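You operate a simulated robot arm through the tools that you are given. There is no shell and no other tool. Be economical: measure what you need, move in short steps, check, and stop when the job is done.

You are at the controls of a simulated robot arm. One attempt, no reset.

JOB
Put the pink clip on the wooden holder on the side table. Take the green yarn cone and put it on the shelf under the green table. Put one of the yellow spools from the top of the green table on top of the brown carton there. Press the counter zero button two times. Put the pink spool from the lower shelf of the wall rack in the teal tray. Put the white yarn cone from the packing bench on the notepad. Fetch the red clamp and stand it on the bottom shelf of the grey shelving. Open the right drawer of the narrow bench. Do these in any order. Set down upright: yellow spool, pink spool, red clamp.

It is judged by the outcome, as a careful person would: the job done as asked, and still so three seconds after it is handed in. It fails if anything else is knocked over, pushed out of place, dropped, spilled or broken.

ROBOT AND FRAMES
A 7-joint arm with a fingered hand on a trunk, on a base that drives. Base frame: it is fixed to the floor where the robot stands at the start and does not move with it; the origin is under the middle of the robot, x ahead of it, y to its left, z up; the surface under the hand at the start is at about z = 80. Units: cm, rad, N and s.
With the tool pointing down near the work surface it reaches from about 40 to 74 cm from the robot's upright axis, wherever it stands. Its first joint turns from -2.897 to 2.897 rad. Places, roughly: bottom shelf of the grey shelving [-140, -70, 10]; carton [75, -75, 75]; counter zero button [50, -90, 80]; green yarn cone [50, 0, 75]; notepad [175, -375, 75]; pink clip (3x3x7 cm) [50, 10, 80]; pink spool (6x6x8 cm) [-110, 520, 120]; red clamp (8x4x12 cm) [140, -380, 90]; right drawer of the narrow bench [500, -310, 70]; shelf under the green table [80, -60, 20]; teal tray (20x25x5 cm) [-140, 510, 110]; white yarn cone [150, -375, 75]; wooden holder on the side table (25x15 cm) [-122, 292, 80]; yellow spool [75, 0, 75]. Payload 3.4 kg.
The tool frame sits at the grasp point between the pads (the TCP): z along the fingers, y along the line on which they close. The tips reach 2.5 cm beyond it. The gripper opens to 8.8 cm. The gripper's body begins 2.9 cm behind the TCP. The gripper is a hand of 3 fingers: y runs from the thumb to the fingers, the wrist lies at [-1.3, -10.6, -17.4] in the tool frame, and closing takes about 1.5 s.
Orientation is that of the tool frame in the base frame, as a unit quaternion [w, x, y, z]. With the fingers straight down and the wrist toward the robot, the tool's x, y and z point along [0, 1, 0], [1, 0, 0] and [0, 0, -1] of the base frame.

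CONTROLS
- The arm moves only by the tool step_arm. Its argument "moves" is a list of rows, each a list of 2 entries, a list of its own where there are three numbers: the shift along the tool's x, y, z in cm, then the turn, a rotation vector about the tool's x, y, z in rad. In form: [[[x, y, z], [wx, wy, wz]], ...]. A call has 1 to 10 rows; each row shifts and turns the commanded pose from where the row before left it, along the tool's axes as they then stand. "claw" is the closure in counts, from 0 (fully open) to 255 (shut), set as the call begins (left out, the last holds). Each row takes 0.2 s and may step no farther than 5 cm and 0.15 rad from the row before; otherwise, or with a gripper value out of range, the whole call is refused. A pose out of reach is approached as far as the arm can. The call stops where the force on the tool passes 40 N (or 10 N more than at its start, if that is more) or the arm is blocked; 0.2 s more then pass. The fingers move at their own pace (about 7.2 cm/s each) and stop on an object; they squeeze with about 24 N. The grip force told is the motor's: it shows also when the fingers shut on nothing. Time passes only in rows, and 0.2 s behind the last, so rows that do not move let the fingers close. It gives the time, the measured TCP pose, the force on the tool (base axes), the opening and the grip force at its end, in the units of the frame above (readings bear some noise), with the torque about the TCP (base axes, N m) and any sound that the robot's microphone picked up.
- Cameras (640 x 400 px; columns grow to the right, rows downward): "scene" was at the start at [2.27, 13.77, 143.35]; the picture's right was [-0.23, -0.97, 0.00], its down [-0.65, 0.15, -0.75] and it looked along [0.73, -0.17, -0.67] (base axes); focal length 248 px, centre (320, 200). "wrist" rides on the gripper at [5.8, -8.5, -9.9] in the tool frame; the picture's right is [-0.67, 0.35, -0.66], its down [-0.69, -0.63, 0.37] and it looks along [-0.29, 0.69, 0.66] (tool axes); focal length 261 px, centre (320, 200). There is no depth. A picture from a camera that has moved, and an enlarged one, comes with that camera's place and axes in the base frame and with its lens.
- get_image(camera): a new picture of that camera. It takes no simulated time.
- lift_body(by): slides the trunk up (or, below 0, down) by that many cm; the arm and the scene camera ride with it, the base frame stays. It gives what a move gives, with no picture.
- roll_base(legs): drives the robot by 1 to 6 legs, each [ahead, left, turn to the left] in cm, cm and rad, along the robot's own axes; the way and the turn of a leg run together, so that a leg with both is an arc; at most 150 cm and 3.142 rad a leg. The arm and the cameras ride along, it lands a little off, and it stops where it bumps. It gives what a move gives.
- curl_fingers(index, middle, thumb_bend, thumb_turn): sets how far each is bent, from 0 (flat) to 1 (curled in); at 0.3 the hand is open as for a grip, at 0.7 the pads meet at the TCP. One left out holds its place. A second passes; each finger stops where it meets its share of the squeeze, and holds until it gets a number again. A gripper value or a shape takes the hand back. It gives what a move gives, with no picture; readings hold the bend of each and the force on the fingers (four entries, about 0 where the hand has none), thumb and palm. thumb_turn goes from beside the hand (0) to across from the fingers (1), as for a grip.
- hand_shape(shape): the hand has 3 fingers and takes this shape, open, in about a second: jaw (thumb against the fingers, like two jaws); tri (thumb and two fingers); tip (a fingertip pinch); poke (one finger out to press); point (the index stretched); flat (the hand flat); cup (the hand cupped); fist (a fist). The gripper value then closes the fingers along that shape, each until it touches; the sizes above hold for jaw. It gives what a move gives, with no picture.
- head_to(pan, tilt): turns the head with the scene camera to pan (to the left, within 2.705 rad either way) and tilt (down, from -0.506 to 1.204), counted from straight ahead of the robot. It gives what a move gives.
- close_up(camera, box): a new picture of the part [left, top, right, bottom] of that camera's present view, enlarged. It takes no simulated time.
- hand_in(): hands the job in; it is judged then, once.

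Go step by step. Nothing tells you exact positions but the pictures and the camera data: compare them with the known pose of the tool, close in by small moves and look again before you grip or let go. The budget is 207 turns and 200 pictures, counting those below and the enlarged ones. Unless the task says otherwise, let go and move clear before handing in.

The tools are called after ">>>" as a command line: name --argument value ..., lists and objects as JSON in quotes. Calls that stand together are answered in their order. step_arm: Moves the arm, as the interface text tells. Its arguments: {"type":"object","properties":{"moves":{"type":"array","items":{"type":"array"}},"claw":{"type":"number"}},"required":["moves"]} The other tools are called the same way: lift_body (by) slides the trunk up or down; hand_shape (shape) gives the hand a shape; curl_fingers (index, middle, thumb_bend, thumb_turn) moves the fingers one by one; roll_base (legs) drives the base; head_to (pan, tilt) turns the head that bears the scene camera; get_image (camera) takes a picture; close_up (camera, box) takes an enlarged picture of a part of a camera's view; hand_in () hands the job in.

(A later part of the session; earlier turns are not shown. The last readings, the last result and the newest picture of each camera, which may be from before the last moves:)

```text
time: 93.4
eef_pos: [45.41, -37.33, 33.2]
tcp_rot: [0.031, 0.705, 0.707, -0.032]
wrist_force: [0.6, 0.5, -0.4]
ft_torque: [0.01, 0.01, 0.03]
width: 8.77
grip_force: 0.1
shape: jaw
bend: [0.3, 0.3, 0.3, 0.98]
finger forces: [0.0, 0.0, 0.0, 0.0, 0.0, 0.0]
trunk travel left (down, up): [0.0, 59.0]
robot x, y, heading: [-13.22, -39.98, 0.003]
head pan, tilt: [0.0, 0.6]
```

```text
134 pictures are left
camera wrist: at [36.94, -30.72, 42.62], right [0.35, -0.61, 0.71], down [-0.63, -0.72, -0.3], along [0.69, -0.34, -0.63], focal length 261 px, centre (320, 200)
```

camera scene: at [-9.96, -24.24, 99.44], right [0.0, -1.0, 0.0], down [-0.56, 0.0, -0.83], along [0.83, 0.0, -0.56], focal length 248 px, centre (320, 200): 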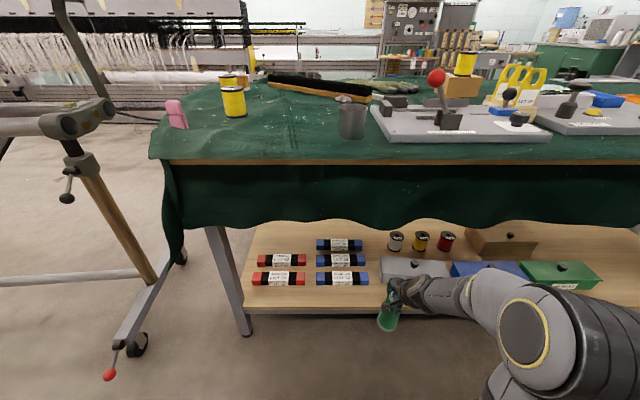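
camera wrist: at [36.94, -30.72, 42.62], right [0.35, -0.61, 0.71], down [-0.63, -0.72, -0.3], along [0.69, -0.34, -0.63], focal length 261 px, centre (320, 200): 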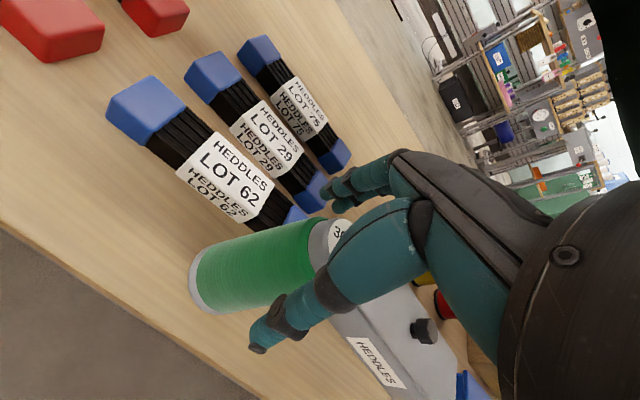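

>>> step_arm --moves '[[[3, 0, -0.3], [0, 0, 0]], [[3, 0, -0.3], [0, 0, 0]], [[4, 0, -0.4], [0, 0, 0]], [[0, -4, 0], [0, 0.09, 0]], [[0, -4, 0], [0, 0, 0]], [[0, -4, 0], [0, 0, 0]], [[0, -4, 0], [0, 0, 0]], [[0, 0, 0], [0, 0, 0]]]'

>>> get_image --camera "wrist"

>>> close_up --camera "scene" --box '[300, 220, 500, 345]'

```text
time: 95.2
eef_pos: [29.48, -27.28, 33.29]
tcp_rot: [-0.001, 0.707, 0.707, -0.001]
wrist_force: [-0.1, 0.1, 0.0]
ft_torque: [-0.01, 0.02, 0.01]
width: 8.8
grip_force: 0.1
shape: jaw
bend: [0.3, 0.3, 0.3, 0.98]
finger forces: [0.0, 0.0, 0.1, 0.0, 0.0, 0.0]
trunk travel left (down, up): [0.0, 59.0]
robot x, y, heading: [-12.51, -39.9, -0.002]
head pan, tilt: [0.0, 0.6]
```

```text
133 pictures are left
camera wrist: at [20.98, -21.57, 43.19], right [0.35, -0.67, 0.66], down [-0.63, -0.69, -0.36], along [0.69, -0.28, -0.66], focal length 261 px, centre (320, 200)
```

wrist: 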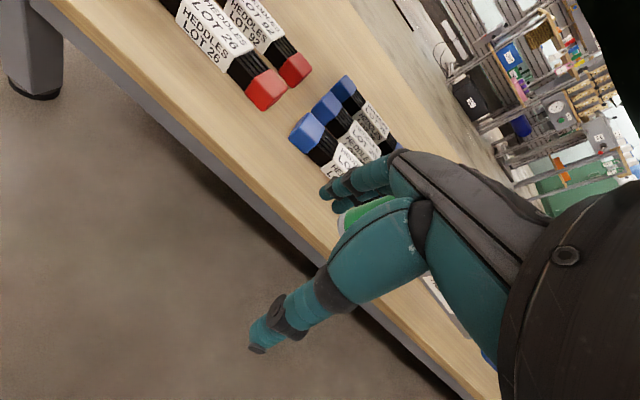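

```text
3.20 times, centred on (400, 282) of scene
camera zoom: at [-9.96, -24.24, 99.44], right [0.0, -1.0, 0.0], down [-0.56, 0.0, -0.83], along [0.83, 0.0, -0.56], focal length 793 px, centre (64, -64)
```

zoom: 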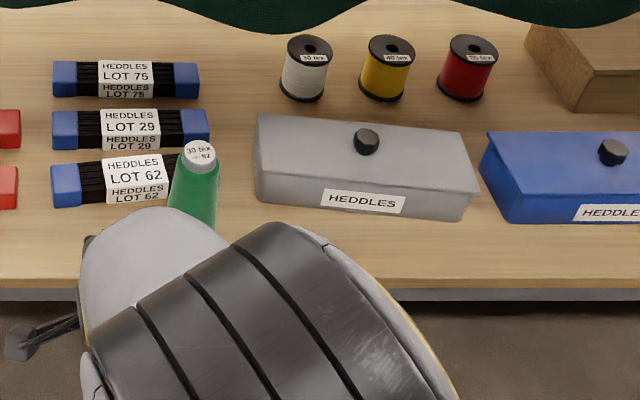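

The cone stands fine. The grey box got turned ~8°; I will set it straight by its knob. I shift the base to line up.

>>> roll_base --legs '[[-4, 0, 0], [0, -22, 0]]'

>>> step_arm --claw 110 --moves '[[[-4, 0, 0], [0, 0, 0]], [[-4, 0, 0], [0, 0, 0]], [[-3, 0, 0], [0, 0, 0]], [[0, 0, 0], [0, 0, 0]], [[0, 0, 0], [0, 0, 0]]]'

>>> get_image --camera "wrist"

>>> close_up --camera "scene" --box '[240, 200, 440, 325]'

```text
time: 97.4
eef_pos: [25.56, -49.08, 33.13]
tcp_rot: [-0.001, 0.706, 0.708, -0.001]
wrist_force: [0.0, -0.3, -0.1]
ft_torque: [-0.03, -0.01, -0.02]
width: 8.8
grip_force: 0.1
shape: jaw
bend: [0.3, 0.3, 0.3, 0.98]
finger forces: [0.1, 0.0, 0.0, 0.0, 0.0, 0.0]
trunk travel left (down, up): [0.0, 59.0]
robot x, y, heading: [-16.9, -61.42, -0.003]
head pan, tilt: [0.0, 0.6]
```

```text
time: 98.6
eef_pos: [25.41, -60.3, 33.39]
tcp_rot: [-0.001, 0.706, 0.708, 0.0]
wrist_force: [0.0, 0.0, -0.1]
ft_torque: [-0.01, -0.03, 0.0]
width: 5.06
grip_force: 0.0
shape: jaw
bend: [0.74, 0.42, 0.66, 1.0]
finger forces: [0.1, 0.0, 0.1, 0.0, 0.0, 0.0]
trunk travel left (down, up): [0.0, 59.0]
robot x, y, heading: [-16.82, -61.75, 0.002]
head pan, tilt: [0.0, 0.6]
```

```text
131 pictures are left
camera wrist: at [16.95, -54.46, 43.33], right [0.35, -0.67, 0.66], down [-0.63, -0.69, -0.36], along [0.69, -0.28, -0.66], focal length 261 px, centre (320, 200)
```

wrist: 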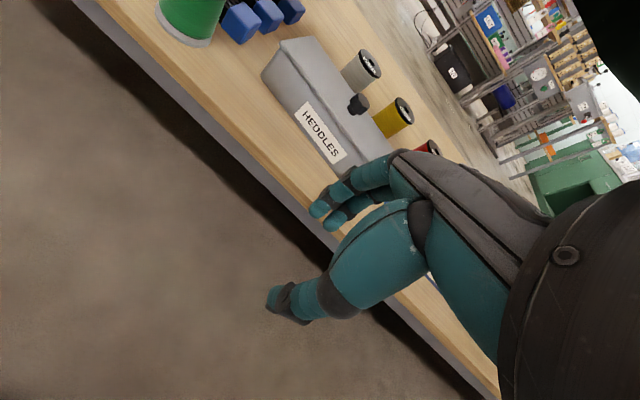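

```text
3.20 times, centred on (340, 262) of scene
camera zoom: at [-13.91, -45.99, 99.44], right [0.0, -1.0, 0.0], down [-0.56, 0.0, -0.83], along [0.83, 0.0, -0.56], focal length 793 px, centre (256, 0)
```

zoom: 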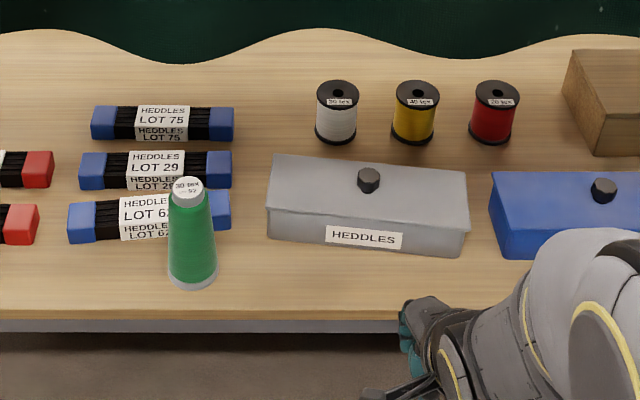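

Knob at (54.4,-59.5,26.7). The box needs −1.5 cm in x and a turn of +0.127 rad. I move in over the knob.

>>> step_arm --moves '[[[0, 4.5, 1], [0, 0, 0]], [[0.8, 4.5, 0], [0, 0, 0]], [[0, 4.5, 0], [0, 0, 0]], [[0, 4.5, 0], [0, 0, 0]], [[0, 4.5, 0], [0, 0, 0]], [[0, 4.5, 0], [0, 0, 0]], [[0, 2, 0], [0, 0, 0]], [[0, 0, 0], [0, 0, 0]]]'

>>> get_image --camera "wrist"

>>> close_up --camera "scene" --box '[240, 200, 440, 325]'

```text
time: 100.4
eef_pos: [54.8, -58.95, 32.23]
tcp_rot: [0.0, 0.706, 0.708, 0.0]
wrist_force: [-1.0, -0.5, 0.0]
ft_torque: [0.02, 0.01, 0.01]
width: 5.01
grip_force: 0.1
shape: jaw
bend: [0.74, 0.42, 0.66, 1.0]
finger forces: [0.1, 0.0, 0.0, 0.1, 0.0, 0.0]
trunk travel left (down, up): [0.0, 59.0]
robot x, y, heading: [-17.01, -61.98, -0.002]
head pan, tilt: [0.0, 0.6]
```

```text
129 pictures are left
camera wrist: at [46.16, -53.22, 42.17], right [0.35, -0.67, 0.65], down [-0.63, -0.69, -0.36], along [0.69, -0.28, -0.66], focal length 261 px, centre (320, 200)
```

wrist: 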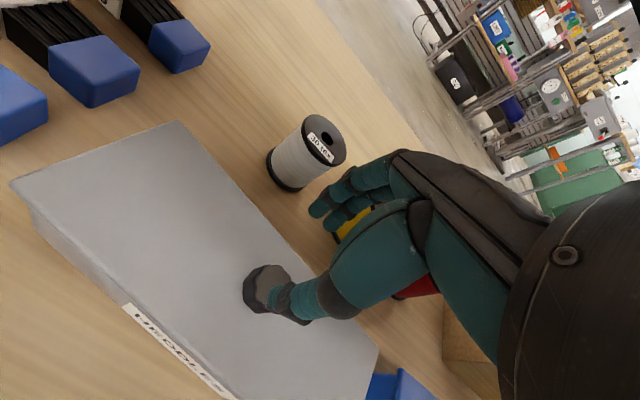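

```text
3.20 times, centred on (340, 262) of scene
camera zoom: at [-13.91, -45.99, 99.44], right [0.0, -1.0, 0.0], down [-0.56, 0.0, -0.83], along [0.83, 0.0, -0.56], focal length 793 px, centre (256, 0)
```

zoom: 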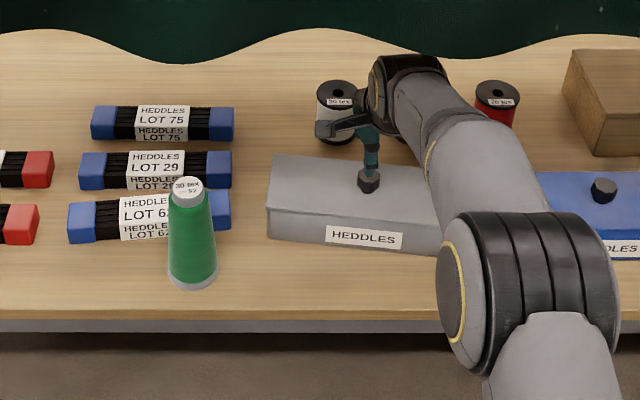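

Knob reads about (53.5,-59.4). I recentre, open a bit wider and come down.

>>> step_arm --claw 80 --moves '[[[-0.45, -1.3, 0], [0, 0, 0]], [[0, 0, 0], [0, 0, 0]], [[0, 0, 1.5], [0, 0, 0]], [[0, 0, 1.2], [0, 0, 0]], [[0, 0, 0], [0, 0, 0]]]'

>>> get_image --camera "wrist"

```text
time: 101.6
eef_pos: [53.27, -59.66, 29.55]
tcp_rot: [-0.002, 0.706, 0.708, -0.001]
wrist_force: [-0.3, 0.6, -0.2]
ft_torque: [0.01, -0.05, 0.02]
width: 6.01
grip_force: 0.0
shape: jaw
bend: [0.28, 0.38, 0.59, 1.0]
finger forces: [0.1, 0.0, 0.0, 0.0, 0.1, 0.0]
trunk travel left (down, up): [0.0, 59.0]
robot x, y, heading: [-16.93, -61.53, 0.007]
head pan, tilt: [0.0, 0.6]
```

```text
127 pictures are left
camera wrist: at [44.68, -53.85, 39.49], right [0.35, -0.67, 0.66], down [-0.63, -0.69, -0.36], along [0.69, -0.28, -0.66], focal length 261 px, centre (320, 200)
```

wrist: 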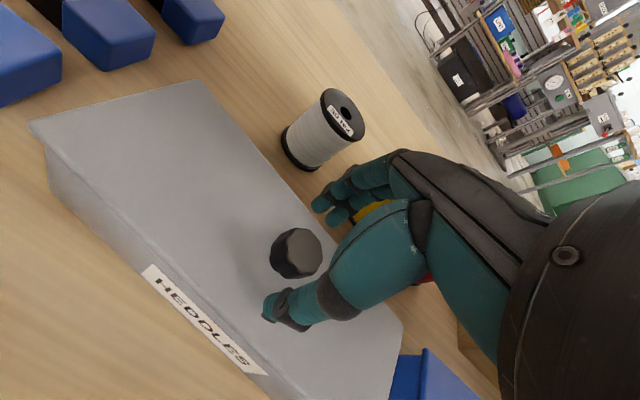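

Knob is centred between thumb and fingers. Down a little and close gently.

>>> step_arm --moves '[[[0, 0, 0.7], [0, 0, 0]], [[0, 0, 0.5], [0, 0, 0]], [[0, 0, 0], [0, 0, 0]]]'

>>> step_arm --claw 255 --moves '[[[0, 0, 0], [0, 0, 0]], [[0, 0, 0], [0, 0, 0]], [[0, 0, 0], [0, 0, 0]], [[0, 0, 0], [0, 0, 0]], [[0, 0, 0], [0, 0, 0]], [[0, 0, 0], [0, 0, 0]], [[0, 0, 0], [0, 0, 0]]]'

>>> get_image --camera "wrist"

```text
time: 102.4
eef_pos: [53.19, -59.66, 28.69]
tcp_rot: [0.002, 0.706, 0.709, 0.002]
wrist_force: [1.2, 0.5, 18.3]
ft_torque: [0.07, 0.15, 0.01]
width: 5.92
grip_force: 0.1
shape: jaw
bend: [0.28, 0.37, 0.6, 1.0]
finger forces: [2.4, 5.6, 0.0, 0.0, 10.6, 0.0]
trunk travel left (down, up): [0.0, 59.0]
robot x, y, heading: [-17.15, -61.83, 0.004]
head pan, tilt: [0.0, 0.6]
```

```text
time: 103.7
eef_pos: [53.33, -59.6, 28.71]
tcp_rot: [0.002, 0.705, 0.709, 0.002]
wrist_force: [-7.5, -0.1, 16.7]
ft_torque: [0.01, 0.56, -0.03]
width: 2.59
grip_force: 24.2
shape: jaw
bend: [0.75, 0.75, 0.76, 1.0]
finger forces: [12.0, 1.5, 0.1, 0.0, 35.7, 0.0]
trunk travel left (down, up): [0.0, 59.0]
robot x, y, heading: [-16.99, -61.85, 0.005]
head pan, tilt: [0.0, 0.6]
stopped in row 6: the force on the tool passed its limit at 40 N (the readings are from after the stop); the commanded pose is now the measured one
```

```text
126 pictures are left
camera wrist: at [44.73, -53.87, 38.6], right [0.35, -0.67, 0.66], down [-0.63, -0.69, -0.37], along [0.7, -0.28, -0.66], focal length 261 px, centre (320, 200)
```

wrist: 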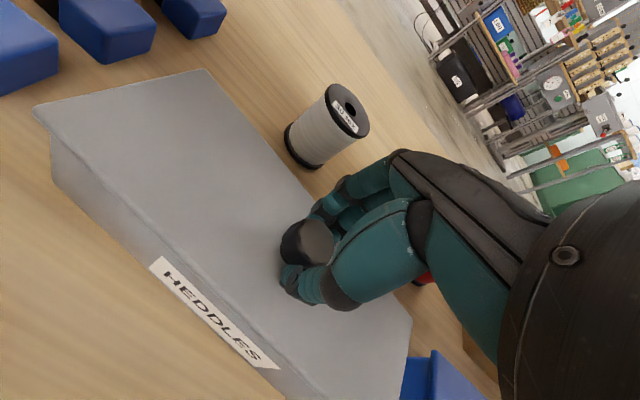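

The knob is gripped. I pull −1.5 cm and turn −0.127 about tool z.

>>> step_arm --moves '[[[0, 0, -0.15], [0, 0, 0]], [[0, -0.5, 0], [0, 0, -0.043]], [[0, -0.5, 0], [0, 0, -0.043]], [[0, -0.5, 0], [0, 0, -0.043]], [[0, 0, 0], [0, 0, 0]]]'

>>> get_image --camera "wrist"

>>> close_up --camera "scene" --box '[240, 200, 440, 325]'

```text
time: 104.9
eef_pos: [51.84, -59.56, 28.74]
tcp_rot: [0.001, 0.659, 0.752, 0.002]
wrist_force: [10.2, -0.4, 14.8]
ft_torque: [0.19, -0.62, -0.1]
width: 2.57
grip_force: 23.5
shape: jaw
bend: [0.75, 0.57, 0.78, 1.0]
finger forces: [34.6, 4.8, 0.0, 0.0, 13.2, 0.1]
trunk travel left (down, up): [0.0, 59.0]
robot x, y, heading: [-17.2, -61.64, -0.001]
head pan, tilt: [0.0, 0.6]
```

```text
125 pictures are left
camera wrist: at [42.58, -55.08, 38.61], right [0.43, -0.62, 0.66], down [-0.53, -0.76, -0.37], along [0.73, -0.19, -0.66], focal length 261 px, centre (320, 200)
```

wrist: 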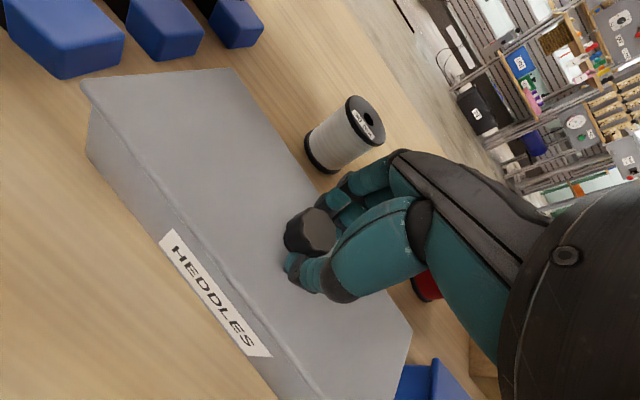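

```text
3.20 times, centred on (340, 262) of scene
camera zoom: at [-14.02, -46.0, 99.45], right [0.0, -1.0, 0.0], down [-0.56, 0.0, -0.83], along [0.83, 0.0, -0.56], focal length 793 px, centre (256, 0)
```

zoom: 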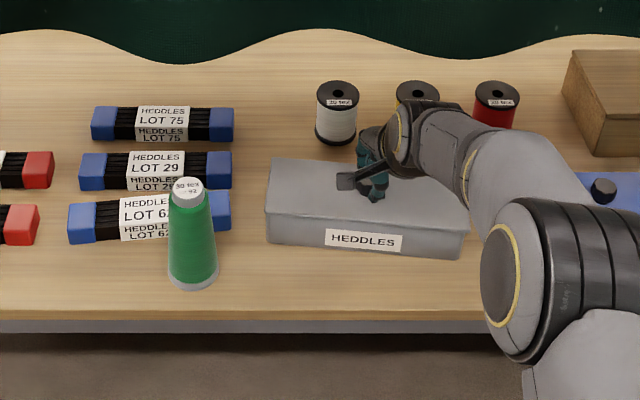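

The box followed only partly. I continue turning with a bit more pull.

>>> step_arm --moves '[[[0, -0.3, 0], [0, 0, -0.06]], [[0, -0.4, 0], [0, 0, -0.06]], [[0, -0.4, 0], [0, 0, -0.06]], [[0, -0.2, 0], [0, 0, -0.04]], [[0, 0, 0], [0, 0, 0]]]'

>>> close_up --camera "scene" --box '[240, 200, 440, 325]'

```text
time: 106.1
eef_pos: [50.5, -60.01, 28.63]
tcp_rot: [0.001, 0.572, 0.82, 0.0]
wrist_force: [8.3, 2.7, 15.2]
ft_torque: [0.25, -0.56, -0.18]
width: 2.56
grip_force: 23.7
shape: jaw
bend: [0.74, 0.58, 0.79, 0.99]
finger forces: [30.7, 3.1, 0.0, 0.0, 13.0, 0.0]
trunk travel left (down, up): [0.0, 59.0]
robot x, y, heading: [-16.84, -61.41, 0.007]
head pan, tilt: [0.0, 0.6]
```

```text
3.20 times, centred on (340, 262) of scene
camera zoom: at [-14.03, -45.99, 99.45], right [0.0, -1.0, 0.0], down [-0.56, 0.0, -0.83], along [0.83, 0.0, -0.56], focal length 793 px, centre (256, 0)
```

zoom: 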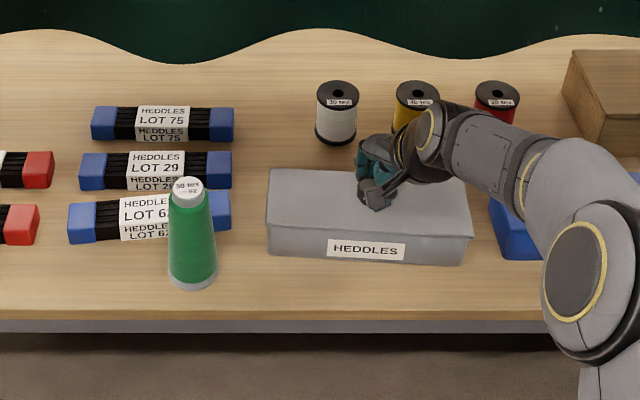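

Nearly straight; a last bit of pure turning.

>>> step_arm --moves '[[[0, 0, 0], [0, 0, -0.06]], [[0, 0.1, 0], [0, 0, -0.06]], [[0, 0.1, 0], [0, 0, -0.03]], [[0, 0, 0], [0, 0, 0]]]'

>>> close_up --camera "scene" --box '[240, 200, 440, 325]'

```text
time: 107.1
eef_pos: [50.63, -59.96, 28.61]
tcp_rot: [0.001, 0.509, 0.86, 0.001]
wrist_force: [4.7, -7.4, 14.2]
ft_torque: [0.14, -0.46, -0.28]
width: 2.49
grip_force: 24.3
shape: jaw
bend: [0.75, 0.59, 0.79, 0.98]
finger forces: [34.1, 3.3, 0.1, 0.0, 17.0, 0.1]
trunk travel left (down, up): [0.0, 59.0]
robot x, y, heading: [-16.73, -61.57, -0.002]
head pan, tilt: [0.0, 0.6]
```

```text
3.20 times, centred on (340, 262) of scene
camera zoom: at [-14.03, -46.02, 99.45], right [0.0, -1.0, 0.0], down [-0.56, 0.0, -0.83], along [0.83, 0.0, -0.56], focal length 793 px, centre (256, 0)
```

zoom: 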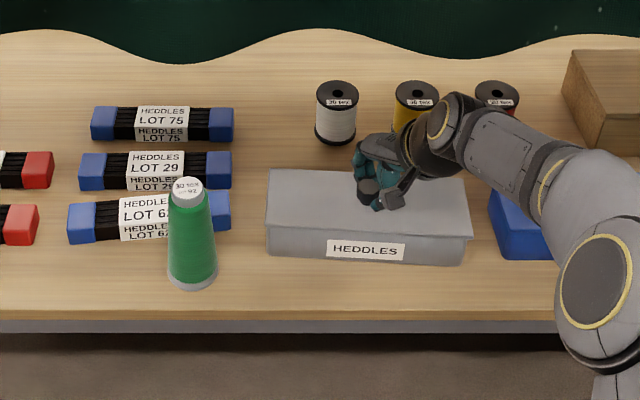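

Straight enough and in line with its neighbour. I release, rise, turn back and withdraw.

>>> step_arm --claw 60 --moves '[[[0, 0, 0], [0, 0, 0]], [[0, 0, 0], [0, 0, 0]], [[0, 0, 0], [0, 0, 0]], [[0, 0, 0], [0, 0, 0]], [[0, 0, -3], [0, 0, 0]], [[0, 0, -0.7], [0, 0, 0.125]], [[0, 0, 0], [0, 0, 0.125]], [[0, 0, 0], [0, 0, 0.125]], [[0, 0, 0], [0, 0, 0.125]]]'

>>> step_arm --moves '[[[0, -4, 0], [0, 0, 0]], [[0, -4, 0], [0, 0, 0]], [[0, -4, 0], [0, 0, 0]], [[0, -4, 0], [0, 0, 0]], [[0, -4, 0], [0, 0, 0]], [[0, -4, 0], [0, 0, 0]], [[0, 0, 0], [0, 0, 0]]]'

>>> close_up --camera "scene" --box '[240, 200, 440, 325]'

```text
time: 109.1
eef_pos: [50.73, -60.01, 32.23]
tcp_rot: [0.001, 0.707, 0.707, 0.0]
wrist_force: [0.0, -0.5, -0.3]
ft_torque: [0.0, 0.0, -0.02]
width: 6.72
grip_force: 0.1
shape: jaw
bend: [0.27, 0.35, 0.53, 0.99]
finger forces: [0.0, 0.0, 0.0, 0.1, 0.0, 0.0]
trunk travel left (down, up): [0.0, 59.0]
robot x, y, heading: [-16.51, -61.45, 0.002]
head pan, tilt: [0.0, 0.6]
```

```text
time: 110.7
eef_pos: [26.73, -59.98, 32.31]
tcp_rot: [0.0, 0.706, 0.708, 0.0]
wrist_force: [0.4, -0.2, 0.1]
ft_torque: [-0.01, 0.0, 0.05]
width: 6.73
grip_force: 0.1
shape: jaw
bend: [0.27, 0.35, 0.53, 0.99]
finger forces: [0.1, 0.0, 0.0, 0.0, 0.0, 0.0]
trunk travel left (down, up): [0.0, 59.0]
robot x, y, heading: [-16.98, -61.85, 0.003]
head pan, tilt: [0.0, 0.6]
```

```text
3.20 times, centred on (340, 262) of scene
camera zoom: at [-13.92, -45.99, 99.44], right [0.0, -1.0, 0.0], down [-0.56, 0.0, -0.83], along [0.83, 0.0, -0.56], focal length 793 px, centre (256, 0)
```

zoom: 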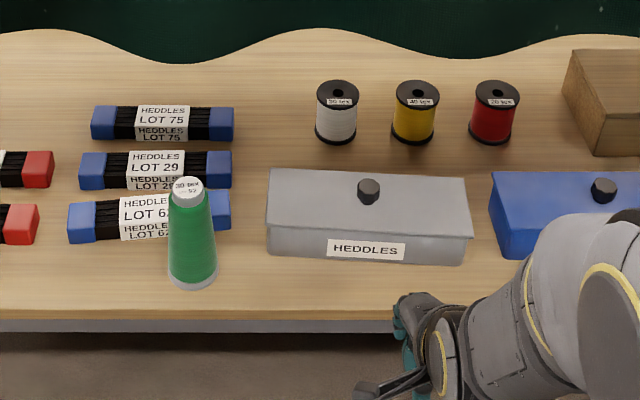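

Box restored. Next the pink clip: I back off, raise the trunk and drive to the left end of the table.

>>> roll_base --legs '[[-20, 0, 0]]'

>>> lift_body --by 40

>>> lift_body --by 11

>>> step_arm --claw 0 --moves '[[[0, 0, -5], [0, 0, 0]], [[0, 0, -5], [0, 0, 0]], [[0, 0, -5], [0, 0, 0]], [[0, 0, -5], [0, 0, 0]], [[0, 0, -3], [0, 0, 0]], [[0, 0, 0], [0, 0, 0]]]'

>>> roll_base --legs '[[0, 68, 0], [33, 0, 0]]'

>>> get_image --camera "wrist"

>>> head_to --pan 0.0 --tilt 0.9

>>> get_image --camera "scene"

```text
time: 112.3
eef_pos: [6.61, -59.95, 32.19]
tcp_rot: [0.0, 0.706, 0.708, 0.0]
wrist_force: [0.0, 0.4, 0.4]
ft_torque: [0.0, 0.04, -0.03]
width: 6.7
grip_force: 0.0
shape: jaw
bend: [0.27, 0.35, 0.53, 0.99]
finger forces: [0.0, 0.0, 0.0, 0.0, 0.0, 0.1]
trunk travel left (down, up): [0.0, 59.0]
robot x, y, heading: [-36.82, -61.78, 0.009]
head pan, tilt: [0.0, 0.6]
```

```text
time: 116.1
eef_pos: [6.52, -59.92, 72.31]
tcp_rot: [-0.001, 0.706, 0.708, 0.0]
wrist_force: [-0.1, -1.0, 0.4]
ft_torque: [0.02, -0.02, 0.0]
width: 6.72
grip_force: 0.1
shape: jaw
bend: [0.27, 0.35, 0.53, 0.99]
finger forces: [0.0, 0.0, 0.0, 0.1, 0.0, 0.0]
trunk travel left (down, up): [-40.0, 19.0]
robot x, y, heading: [-36.48, -61.76, 0.004]
head pan, tilt: [0.0, 0.6]
```

```text
time: 117.6
eef_pos: [6.57, -59.97, 83.25]
tcp_rot: [0.0, 0.706, 0.708, 0.0]
wrist_force: [0.3, 0.6, -0.2]
ft_torque: [0.0, 0.0, -0.01]
width: 6.71
grip_force: 0.0
shape: jaw
bend: [0.27, 0.35, 0.53, 0.99]
finger forces: [0.0, 0.0, 0.1, 0.1, 0.1, 0.0]
trunk travel left (down, up): [-51.0, 8.0]
robot x, y, heading: [-36.8, -61.67, 0.004]
head pan, tilt: [0.0, 0.6]
```

```text
time: 119.0
eef_pos: [6.78, -59.94, 106.34]
tcp_rot: [0.001, 0.706, 0.709, 0.0]
wrist_force: [-0.1, -0.7, -0.4]
ft_torque: [0.0, 0.0, 0.02]
width: 8.73
grip_force: 0.0
shape: jaw
bend: [0.3, 0.3, 0.3, 0.98]
finger forces: [0.1, 0.1, 0.0, 0.0, 0.0, 0.0]
trunk travel left (down, up): [-51.0, 8.0]
robot x, y, heading: [-36.86, -61.45, 0.007]
head pan, tilt: [0.0, 0.6]
```

```text
time: 124.6
eef_pos: [40.02, 9.85, 106.36]
tcp_rot: [0.0, 0.705, 0.709, 0.0]
wrist_force: [-0.3, 0.0, -0.1]
ft_torque: [-0.02, 0.01, -0.01]
width: 8.78
grip_force: 0.2
shape: jaw
bend: [0.3, 0.3, 0.3, 0.98]
finger forces: [0.0, 0.1, 0.0, 0.0, 0.0, 0.1]
trunk travel left (down, up): [-51.0, 8.0]
robot x, y, heading: [-3.36, 7.83, 0.009]
head pan, tilt: [0.0, 0.6]
```

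```text
120 pictures are left
camera wrist: at [31.47, 15.56, 116.22], right [0.35, -0.67, 0.66], down [-0.63, -0.69, -0.37], along [0.7, -0.28, -0.66], focal length 261 px, centre (320, 200)
```

wrist: 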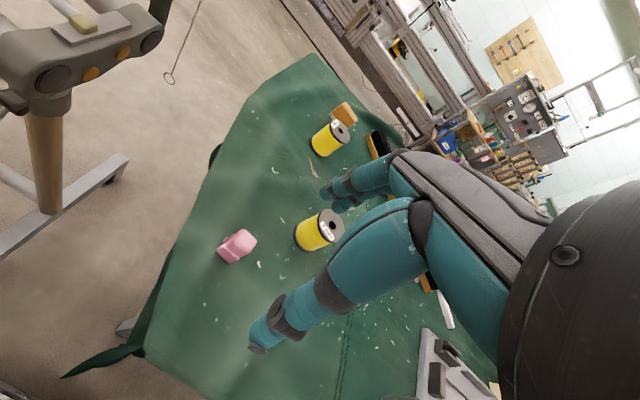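

```text
time: 125.4
eef_pos: [40.03, 9.91, 106.35]
tcp_rot: [-0.001, 0.705, 0.71, 0.0]
wrist_force: [0.6, 0.3, 0.1]
ft_torque: [0.01, -0.05, 0.02]
width: 8.78
grip_force: 0.1
shape: jaw
bend: [0.3, 0.3, 0.3, 0.98]
finger forces: [0.1, 0.1, 0.0, 0.0, 0.0, 0.0]
trunk travel left (down, up): [-51.0, 8.0]
robot x, y, heading: [-3.63, 7.55, 0.004]
head pan, tilt: [0.0, 0.901]
```

```text
119 pictures are left
camera scene: at [-2.1, 23.57, 147.97], right [0.01, -1.0, 0.0], down [-0.78, -0.01, -0.62], along [0.62, 0.0, -0.78], focal length 248 px, centre (320, 200)
```

scene: 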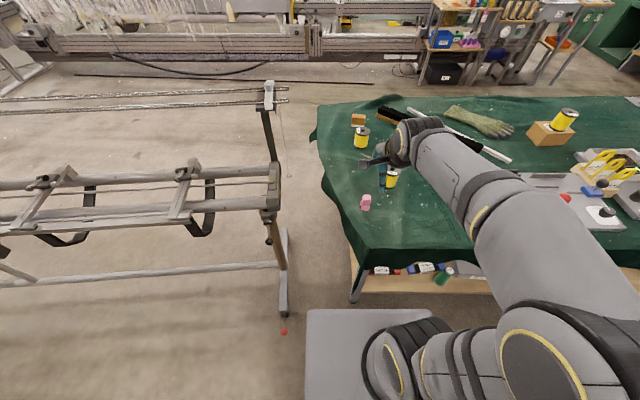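

>>> close_up --camera "wrist" --box '[200, 210, 280, 270]'

>>> close_up --camera "scene" --box '[340, 180, 400, 220]'

```text
6.67 times, centred on (240, 240) of wrist
camera zoom: at [31.43, 15.56, 116.24], right [0.35, -0.67, 0.66], down [-0.63, -0.69, -0.37], along [0.7, -0.28, -0.66], focal length 1738 px, centre (853, -67)
```

zoom: 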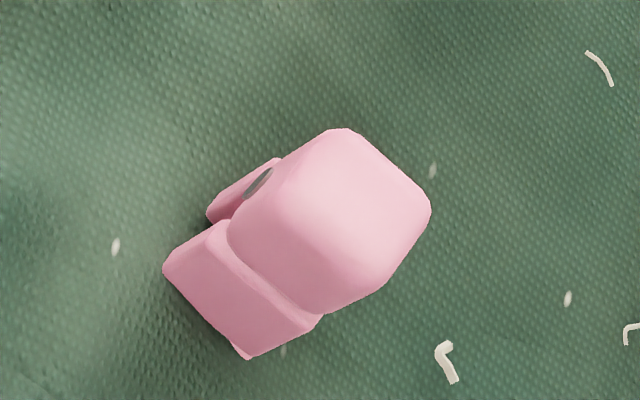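

```text
10.00 times, centred on (370, 200) of scene
camera zoom: at [-2.1, 23.57, 147.97], right [0.01, -1.0, 0.0], down [-0.78, -0.01, -0.62], along [0.62, 0.0, -0.78], focal length 2480 px, centre (-180, 200)
```

zoom: 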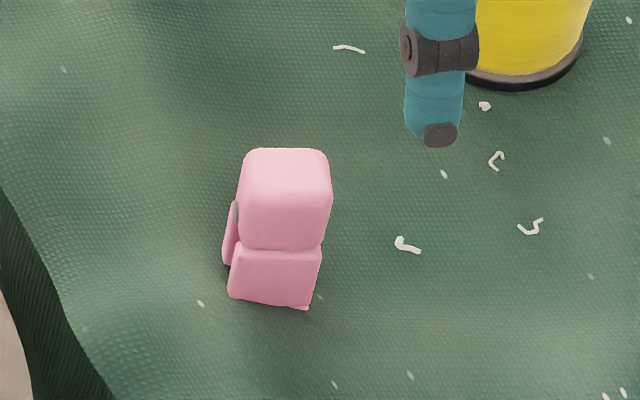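

Clip top at (47.5,9.0,87). I go down on its head and grip.

>>> step_arm --moves '[[[-0.4, 3.7, 2], [0, 0, 0]], [[-0.5, 3.7, 2], [0, 0, 0]], [[0, 0, 4.5], [0, 0, 0]], [[0, 0, 4.5], [0, 0, 0]], [[0, 0, 3.5], [0, 0, 0]], [[0, 0, 0], [0, 0, 0]]]'

>>> get_image --camera "wrist"

```text
time: 126.8
eef_pos: [47.41, 8.79, 89.51]
tcp_rot: [0.0, 0.705, 0.709, 0.0]
wrist_force: [-0.4, 0.1, 0.1]
ft_torque: [0.02, -0.01, 0.03]
width: 8.76
grip_force: 0.1
shape: jaw
bend: [0.3, 0.3, 0.3, 0.98]
finger forces: [0.0, 0.0, 0.0, 0.0, 0.0, 0.0]
trunk travel left (down, up): [-51.0, 8.0]
robot x, y, heading: [-3.88, 7.96, 0.009]
head pan, tilt: [0.0, 0.901]
```

```text
116 pictures are left
camera wrist: at [38.81, 14.5, 99.56], right [0.35, -0.67, 0.66], down [-0.63, -0.69, -0.37], along [0.7, -0.28, -0.66], focal length 261 px, centre (320, 200)
```

wrist: 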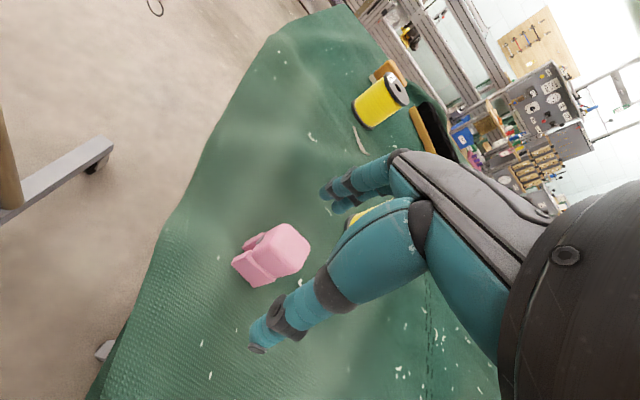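

>>> step_arm --moves '[[[0.5, 0, 2], [0, 0, 0]], [[0, 0, 2], [0, 0, 0]], [[0, 0, 0], [0, 0, 0]]]'

>>> step_arm --claw 255 --moves '[[[0, 0, 0], [0, 0, 0]], [[0, 0, 0], [0, 0, 0]], [[0, 0, 0], [0, 0, 0]], [[0, 0, 0], [0, 0, 0]], [[0, 0, 0], [0, 0, 0]], [[0, 0, 0], [0, 0, 0]], [[0, 0, 0], [0, 0, 0]], [[0, 0, 0], [0, 0, 0]], [[0, 0, -4], [0, 0, 0]], [[0, 0, -4], [0, 0, 0]]]'

>>> get_image --camera "wrist"

```text
time: 127.6
eef_pos: [47.29, 9.42, 85.61]
tcp_rot: [0.001, 0.706, 0.708, 0.001]
wrist_force: [0.1, -0.2, -0.4]
ft_torque: [0.0, 0.02, 0.03]
width: 8.76
grip_force: 0.1
shape: jaw
bend: [0.3, 0.3, 0.3, 0.98]
finger forces: [0.0, 0.1, 0.0, 0.0, 0.0, 0.0]
trunk travel left (down, up): [-51.0, 8.0]
robot x, y, heading: [-3.49, 7.81, 0.005]
head pan, tilt: [0.0, 0.901]
```

```text
time: 129.8
eef_pos: [47.3, 9.61, 93.71]
tcp_rot: [0.0, 0.705, 0.709, 0.0]
wrist_force: [-0.6, 0.5, -0.4]
ft_torque: [0.02, -0.01, -0.04]
width: 1.97
grip_force: 23.3
shape: jaw
bend: [0.73, 0.58, 0.75, 1.0]
finger forces: [14.2, 7.4, 0.0, 0.0, 21.6, 0.1]
trunk travel left (down, up): [-51.0, 8.0]
robot x, y, heading: [-3.38, 8.07, 0.013]
head pan, tilt: [0.0, 0.901]
```

```text
115 pictures are left
camera wrist: at [38.72, 15.4, 103.66], right [0.35, -0.67, 0.66], down [-0.63, -0.69, -0.37], along [0.7, -0.28, -0.66], focal length 261 px, centre (320, 200)
```

wrist: 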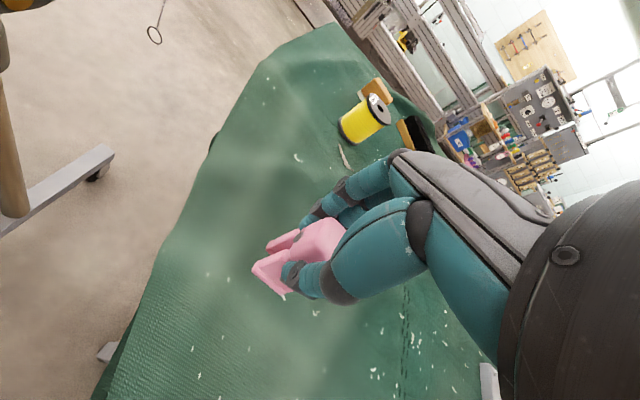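

The clip is held. I retract and drive to the side table, turning to face it (−x).

>>> step_arm --moves '[[[0, -2, -4], [0, 0, 0]], [[0, -2, -4], [0, 0, 0]], [[0, 0, -4], [0, 0, 0]], [[0, 0, 0], [0, 0, 0]]]'

>>> roll_base --legs '[[-52, 0, 0], [0, 50, 0], [0, 0, 3.1416], [0, -115, 0], [0, -113, 0]]'

>>> head_to --pan 0.0 --tilt 0.7

>>> get_image --camera "scene"

>>> get_image --camera "wrist"

```text
time: 130.8
eef_pos: [43.19, 9.37, 105.7]
tcp_rot: [0.0, 0.704, 0.71, 0.0]
wrist_force: [0.4, 0.3, 0.6]
ft_torque: [0.02, 0.02, -0.01]
width: 1.99
grip_force: 24.1
shape: jaw
bend: [0.73, 0.58, 0.75, 1.0]
finger forces: [14.2, 7.3, 0.0, 0.1, 21.5, 0.1]
trunk travel left (down, up): [-51.0, 8.0]
robot x, y, heading: [-3.77, 7.51, 0.007]
head pan, tilt: [0.0, 0.901]
```

```text
refused: 3.1416 is not a number from -3.14159 to 3.14159
```

```text
time: 131.5
eef_pos: [43.32, 9.55, 105.72]
tcp_rot: [0.0, 0.704, 0.71, 0.0]
wrist_force: [0.8, 1.1, -0.2]
ft_torque: [-0.02, -0.05, -0.01]
width: 1.96
grip_force: 23.8
shape: jaw
bend: [0.73, 0.58, 0.75, 1.0]
finger forces: [14.2, 7.3, 0.0, 0.0, 21.6, 0.1]
trunk travel left (down, up): [-51.0, 8.0]
robot x, y, heading: [-3.55, 7.92, 0.007]
head pan, tilt: [0.0, 0.7]
```

```text
114 pictures are left
camera scene: at [-1.15, 23.57, 149.57], right [0.01, -1.0, 0.0], down [-0.64, 0.0, -0.76], along [0.76, 0.01, -0.64], focal length 248 px, centre (320, 200)
```

scene: 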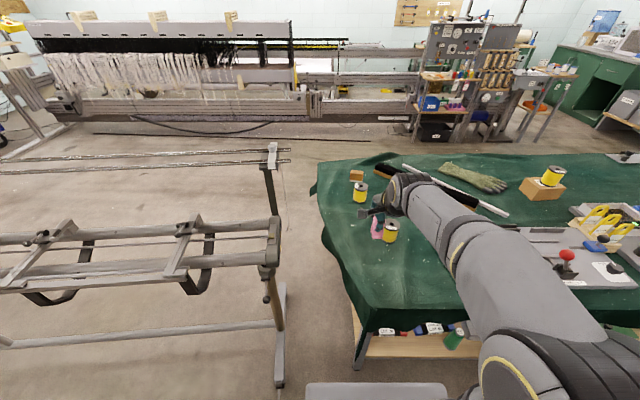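

```text
113 pictures are left
camera wrist: at [34.73, 15.22, 115.68], right [0.35, -0.67, 0.66], down [-0.63, -0.69, -0.37], along [0.7, -0.28, -0.66], focal length 261 px, centre (320, 200)
```

wrist: 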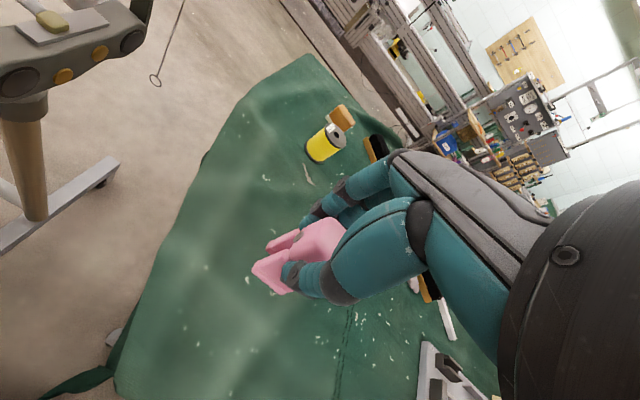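

>>> roll_base --legs '[[-54, 0, 0], [0, 50, 0], [0, 0, 3.135], [0, -115, 0], [0, -113, 0]]'

>>> get_image --camera "scene"

>>> get_image --camera "wrist"

```text
time: 152.2
eef_pos: [-101.7, 209.96, 105.36]
tcp_rot: [-0.007, 0.71, -0.704, 0.006]
wrist_force: [1.6, -0.3, -0.4]
ft_torque: [-0.01, 0.13, -0.01]
width: 1.95
grip_force: 24.0
shape: jaw
bend: [0.73, 0.58, 0.75, 1.0]
finger forces: [13.9, 9.9, 0.0, 0.1, 21.6, 0.0]
trunk travel left (down, up): [-51.0, 8.0]
robot x, y, heading: [-54.98, 211.5, 3.125]
head pan, tilt: [0.0, 0.7]
stopped in leg 5: the force on the tool passed its limit at 50 N (the readings are from after the stop); the commanded pose is now the measured one
```

```text
112 pictures are left
camera scene: at [-57.59, 195.61, 149.57], right [0.01, 1.0, 0.0], down [0.64, -0.01, -0.77], along [-0.77, 0.01, -0.64], focal length 248 px, centre (320, 200)
```

scene: 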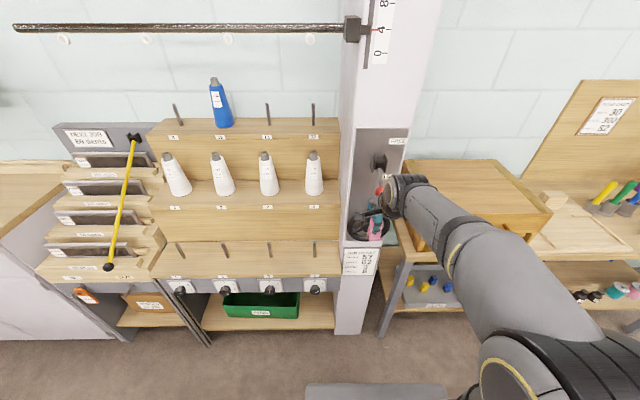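

```text
111 pictures are left
camera wrist: at [-93.35, 204.2, 115.44], right [-0.36, 0.67, 0.65], down [0.63, 0.69, -0.35], along [-0.68, 0.28, -0.67], focal length 261 px, centre (320, 200)
```

wrist: 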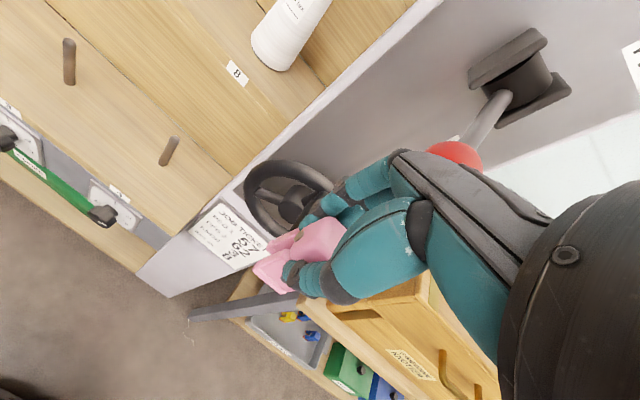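

The hand bumped a machine post with a handwheel. I ease off and back away, then look.

>>> roll_base --legs '[[0, 2, 0], [-20, 0, 0]]'

>>> get_image --camera "wrist"

>>> get_image --camera "scene"

```text
time: 154.2
eef_pos: [-81.3, 207.85, 105.29]
tcp_rot: [-0.006, 0.708, -0.706, 0.006]
wrist_force: [0.1, 0.0, -0.9]
ft_torque: [-0.02, 0.0, 0.02]
width: 1.97
grip_force: 24.3
shape: jaw
bend: [0.73, 0.58, 0.75, 1.0]
finger forces: [14.0, 7.6, 0.0, 0.0, 21.6, 0.0]
trunk travel left (down, up): [-51.0, 8.0]
robot x, y, heading: [-34.68, 209.14, 3.133]
head pan, tilt: [0.0, 0.7]
```

```text
110 pictures are left
camera wrist: at [-72.99, 202.13, 115.46], right [-0.36, 0.67, 0.65], down [0.63, 0.69, -0.36], along [-0.68, 0.28, -0.67], focal length 261 px, centre (320, 200)
```

wrist: 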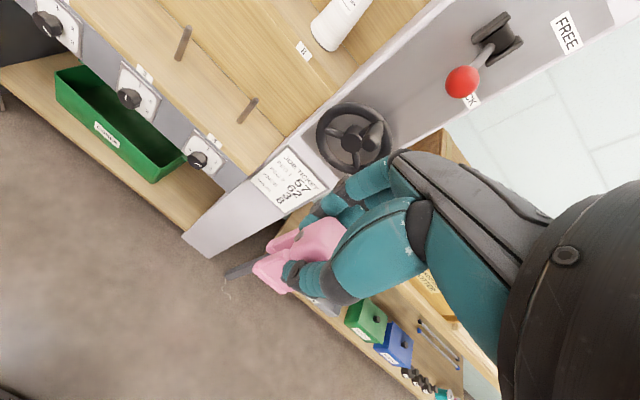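

```text
109 pictures are left
camera scene: at [-37.25, 193.44, 149.58], right [0.01, 1.0, 0.0], down [0.64, -0.01, -0.77], along [-0.77, 0.01, -0.64], focal length 248 px, centre (320, 200)
```

scene: 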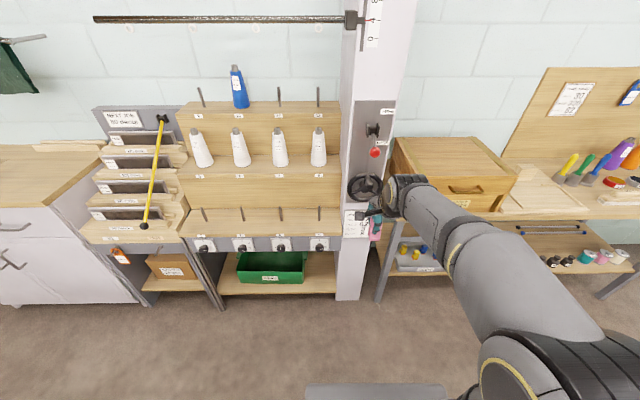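

>>> close_up --camera "scene" --box '[330, 90, 430, 250]'

```text
2.50 times, centred on (380, 170) of scene
camera zoom: at [-37.25, 193.44, 149.58], right [0.01, 1.0, 0.0], down [0.64, -0.01, -0.77], along [-0.77, 0.01, -0.64], focal length 620 px, centre (170, 275)
```

zoom: 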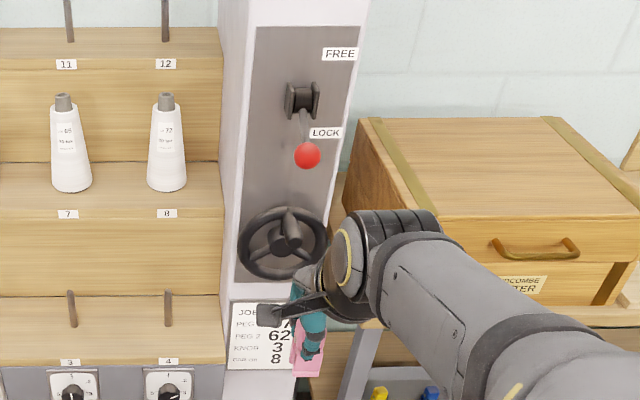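

The lever is at LOCK and unharmed. I drive on further right, staying clear.

>>> roll_base --legs '[[5, -75, 0.006]]'

>>> get_image --camera "scene"

>>> get_image --camera "wrist"

```text
time: 158.3
eef_pos: [-85.96, 282.77, 105.43]
tcp_rot: [-0.005, 0.714, -0.7, 0.006]
wrist_force: [0.0, -0.6, -0.5]
ft_torque: [-0.01, 0.01, 0.0]
width: 1.94
grip_force: 24.0
shape: jaw
bend: [0.73, 0.58, 0.75, 1.0]
finger forces: [14.0, 7.6, 0.1, 0.0, 21.6, 0.0]
trunk travel left (down, up): [-51.0, 8.0]
robot x, y, heading: [-39.53, 284.96, -3.143]
head pan, tilt: [0.0, 0.7]
```

```text
107 pictures are left
camera scene: at [-41.71, 269.05, 149.58], right [0.0, 1.0, 0.0], down [0.64, 0.0, -0.76], along [-0.76, 0.0, -0.64], focal length 248 px, centre (320, 200)
```

scene: 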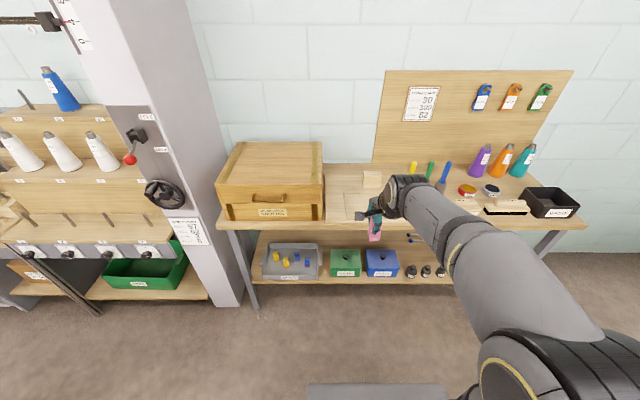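

```text
106 pictures are left
camera wrist: at [-77.58, 277.13, 115.44], right [-0.37, 0.66, 0.65], down [0.62, 0.7, -0.36], along [-0.69, 0.27, -0.67], focal length 261 px, centre (320, 200)
```

wrist: 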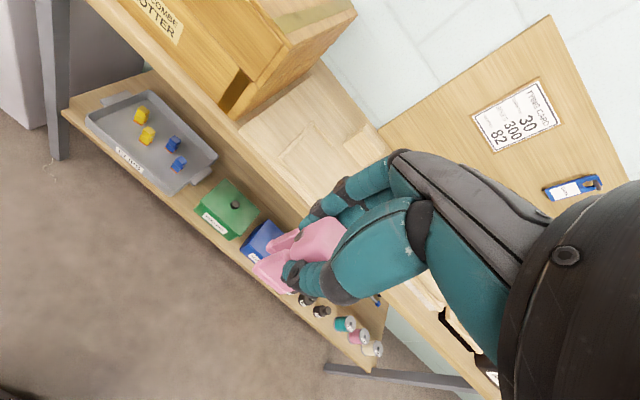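

>>> close_up --camera "scene" --box '[310, 140, 470, 240]'

>>> close_up --camera "wrist" --box '[220, 70, 420, 240]'

```text
4.00 times, centred on (390, 190) of scene
camera zoom: at [-41.71, 269.05, 149.58], right [0.0, 1.0, 0.0], down [0.64, 0.0, -0.76], along [-0.76, 0.0, -0.64], focal length 992 px, centre (40, 240)
```

zoom: 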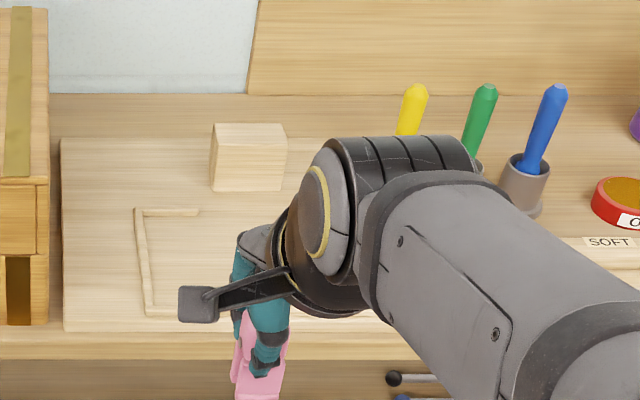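

```text
2.35 times, centred on (320, 155) of wrist
camera zoom: at [-77.58, 277.13, 115.44], right [-0.37, 0.66, 0.65], down [0.62, 0.7, -0.36], along [-0.69, 0.27, -0.67], focal length 613 px, centre (320, 306)
```

zoom: 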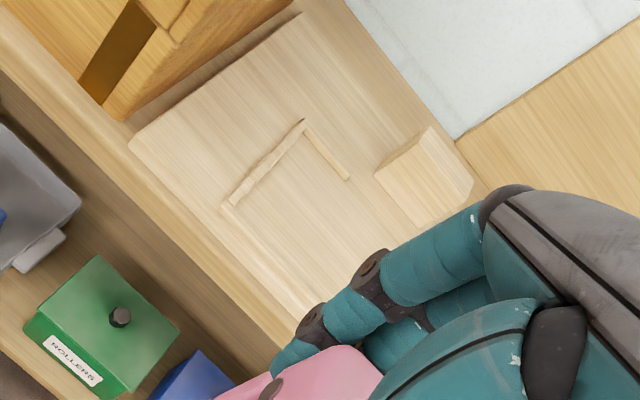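

>>> roll_base --legs '[[0, -35, 0]]'

>>> head_to --pan 0.4 --tilt 0.7

>>> close_up --camera "scene" --box '[180, 130, 380, 255]'

```text
time: 160.6
eef_pos: [-86.07, 317.78, 105.39]
tcp_rot: [-0.006, 0.715, -0.699, 0.006]
wrist_force: [0.2, -0.2, -0.8]
ft_torque: [-0.02, 0.0, 0.0]
width: 1.93
grip_force: 24.6
shape: jaw
bend: [0.73, 0.58, 0.75, 1.0]
finger forces: [13.9, 7.6, 0.0, 0.0, 21.6, 0.0]
trunk travel left (down, up): [-51.0, 8.0]
robot x, y, heading: [-39.34, 319.53, -3.138]
head pan, tilt: [0.0, 0.7]
```

```text
time: 161.4
eef_pos: [-86.12, 317.69, 105.35]
tcp_rot: [-0.007, 0.715, -0.699, 0.007]
wrist_force: [0.0, 0.3, 0.0]
ft_torque: [-0.01, -0.02, 0.02]
width: 1.93
grip_force: 24.4
shape: jaw
bend: [0.73, 0.58, 0.75, 1.0]
finger forces: [14.0, 7.6, 0.0, 0.0, 21.6, 0.1]
trunk travel left (down, up): [-51.0, 8.0]
robot x, y, heading: [-39.85, 319.87, -3.136]
head pan, tilt: [0.4, 0.7]
```

```text
3.20 times, centred on (280, 192) of scene
camera zoom: at [-41.13, 300.72, 149.58], right [-0.39, 0.92, 0.0], down [0.59, 0.25, -0.76], along [-0.7, -0.3, -0.64], focal length 793 px, centre (448, 224)
```

zoom: 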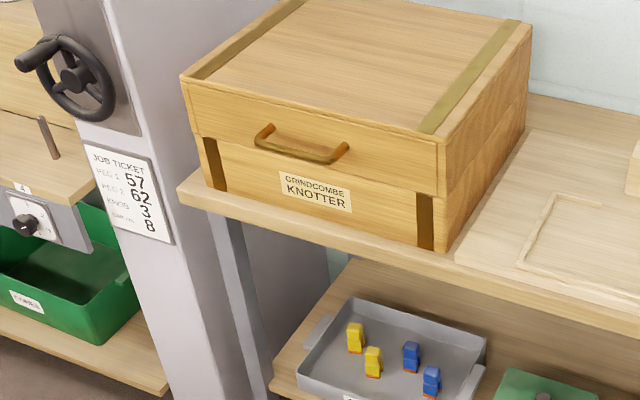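

Wrong crop; I take the part of the view with the board.

>>> close_up --camera "scene" --box '[310, 130, 510, 255]'

```text
3.20 times, centred on (410, 192) of scene
camera zoom: at [-41.13, 300.72, 149.58], right [-0.39, 0.92, 0.0], down [0.59, 0.25, -0.76], along [-0.7, -0.3, -0.64], focal length 793 px, centre (32, 224)
```

zoom: 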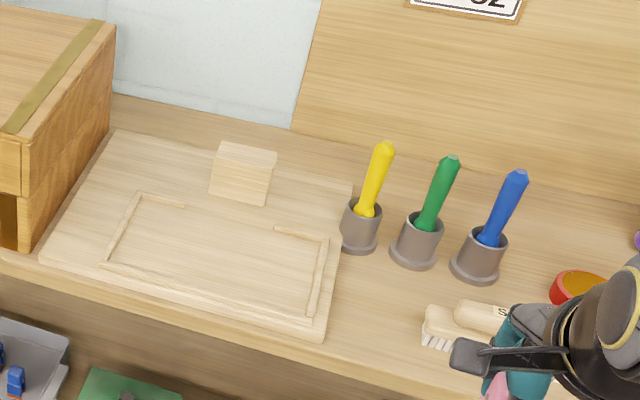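

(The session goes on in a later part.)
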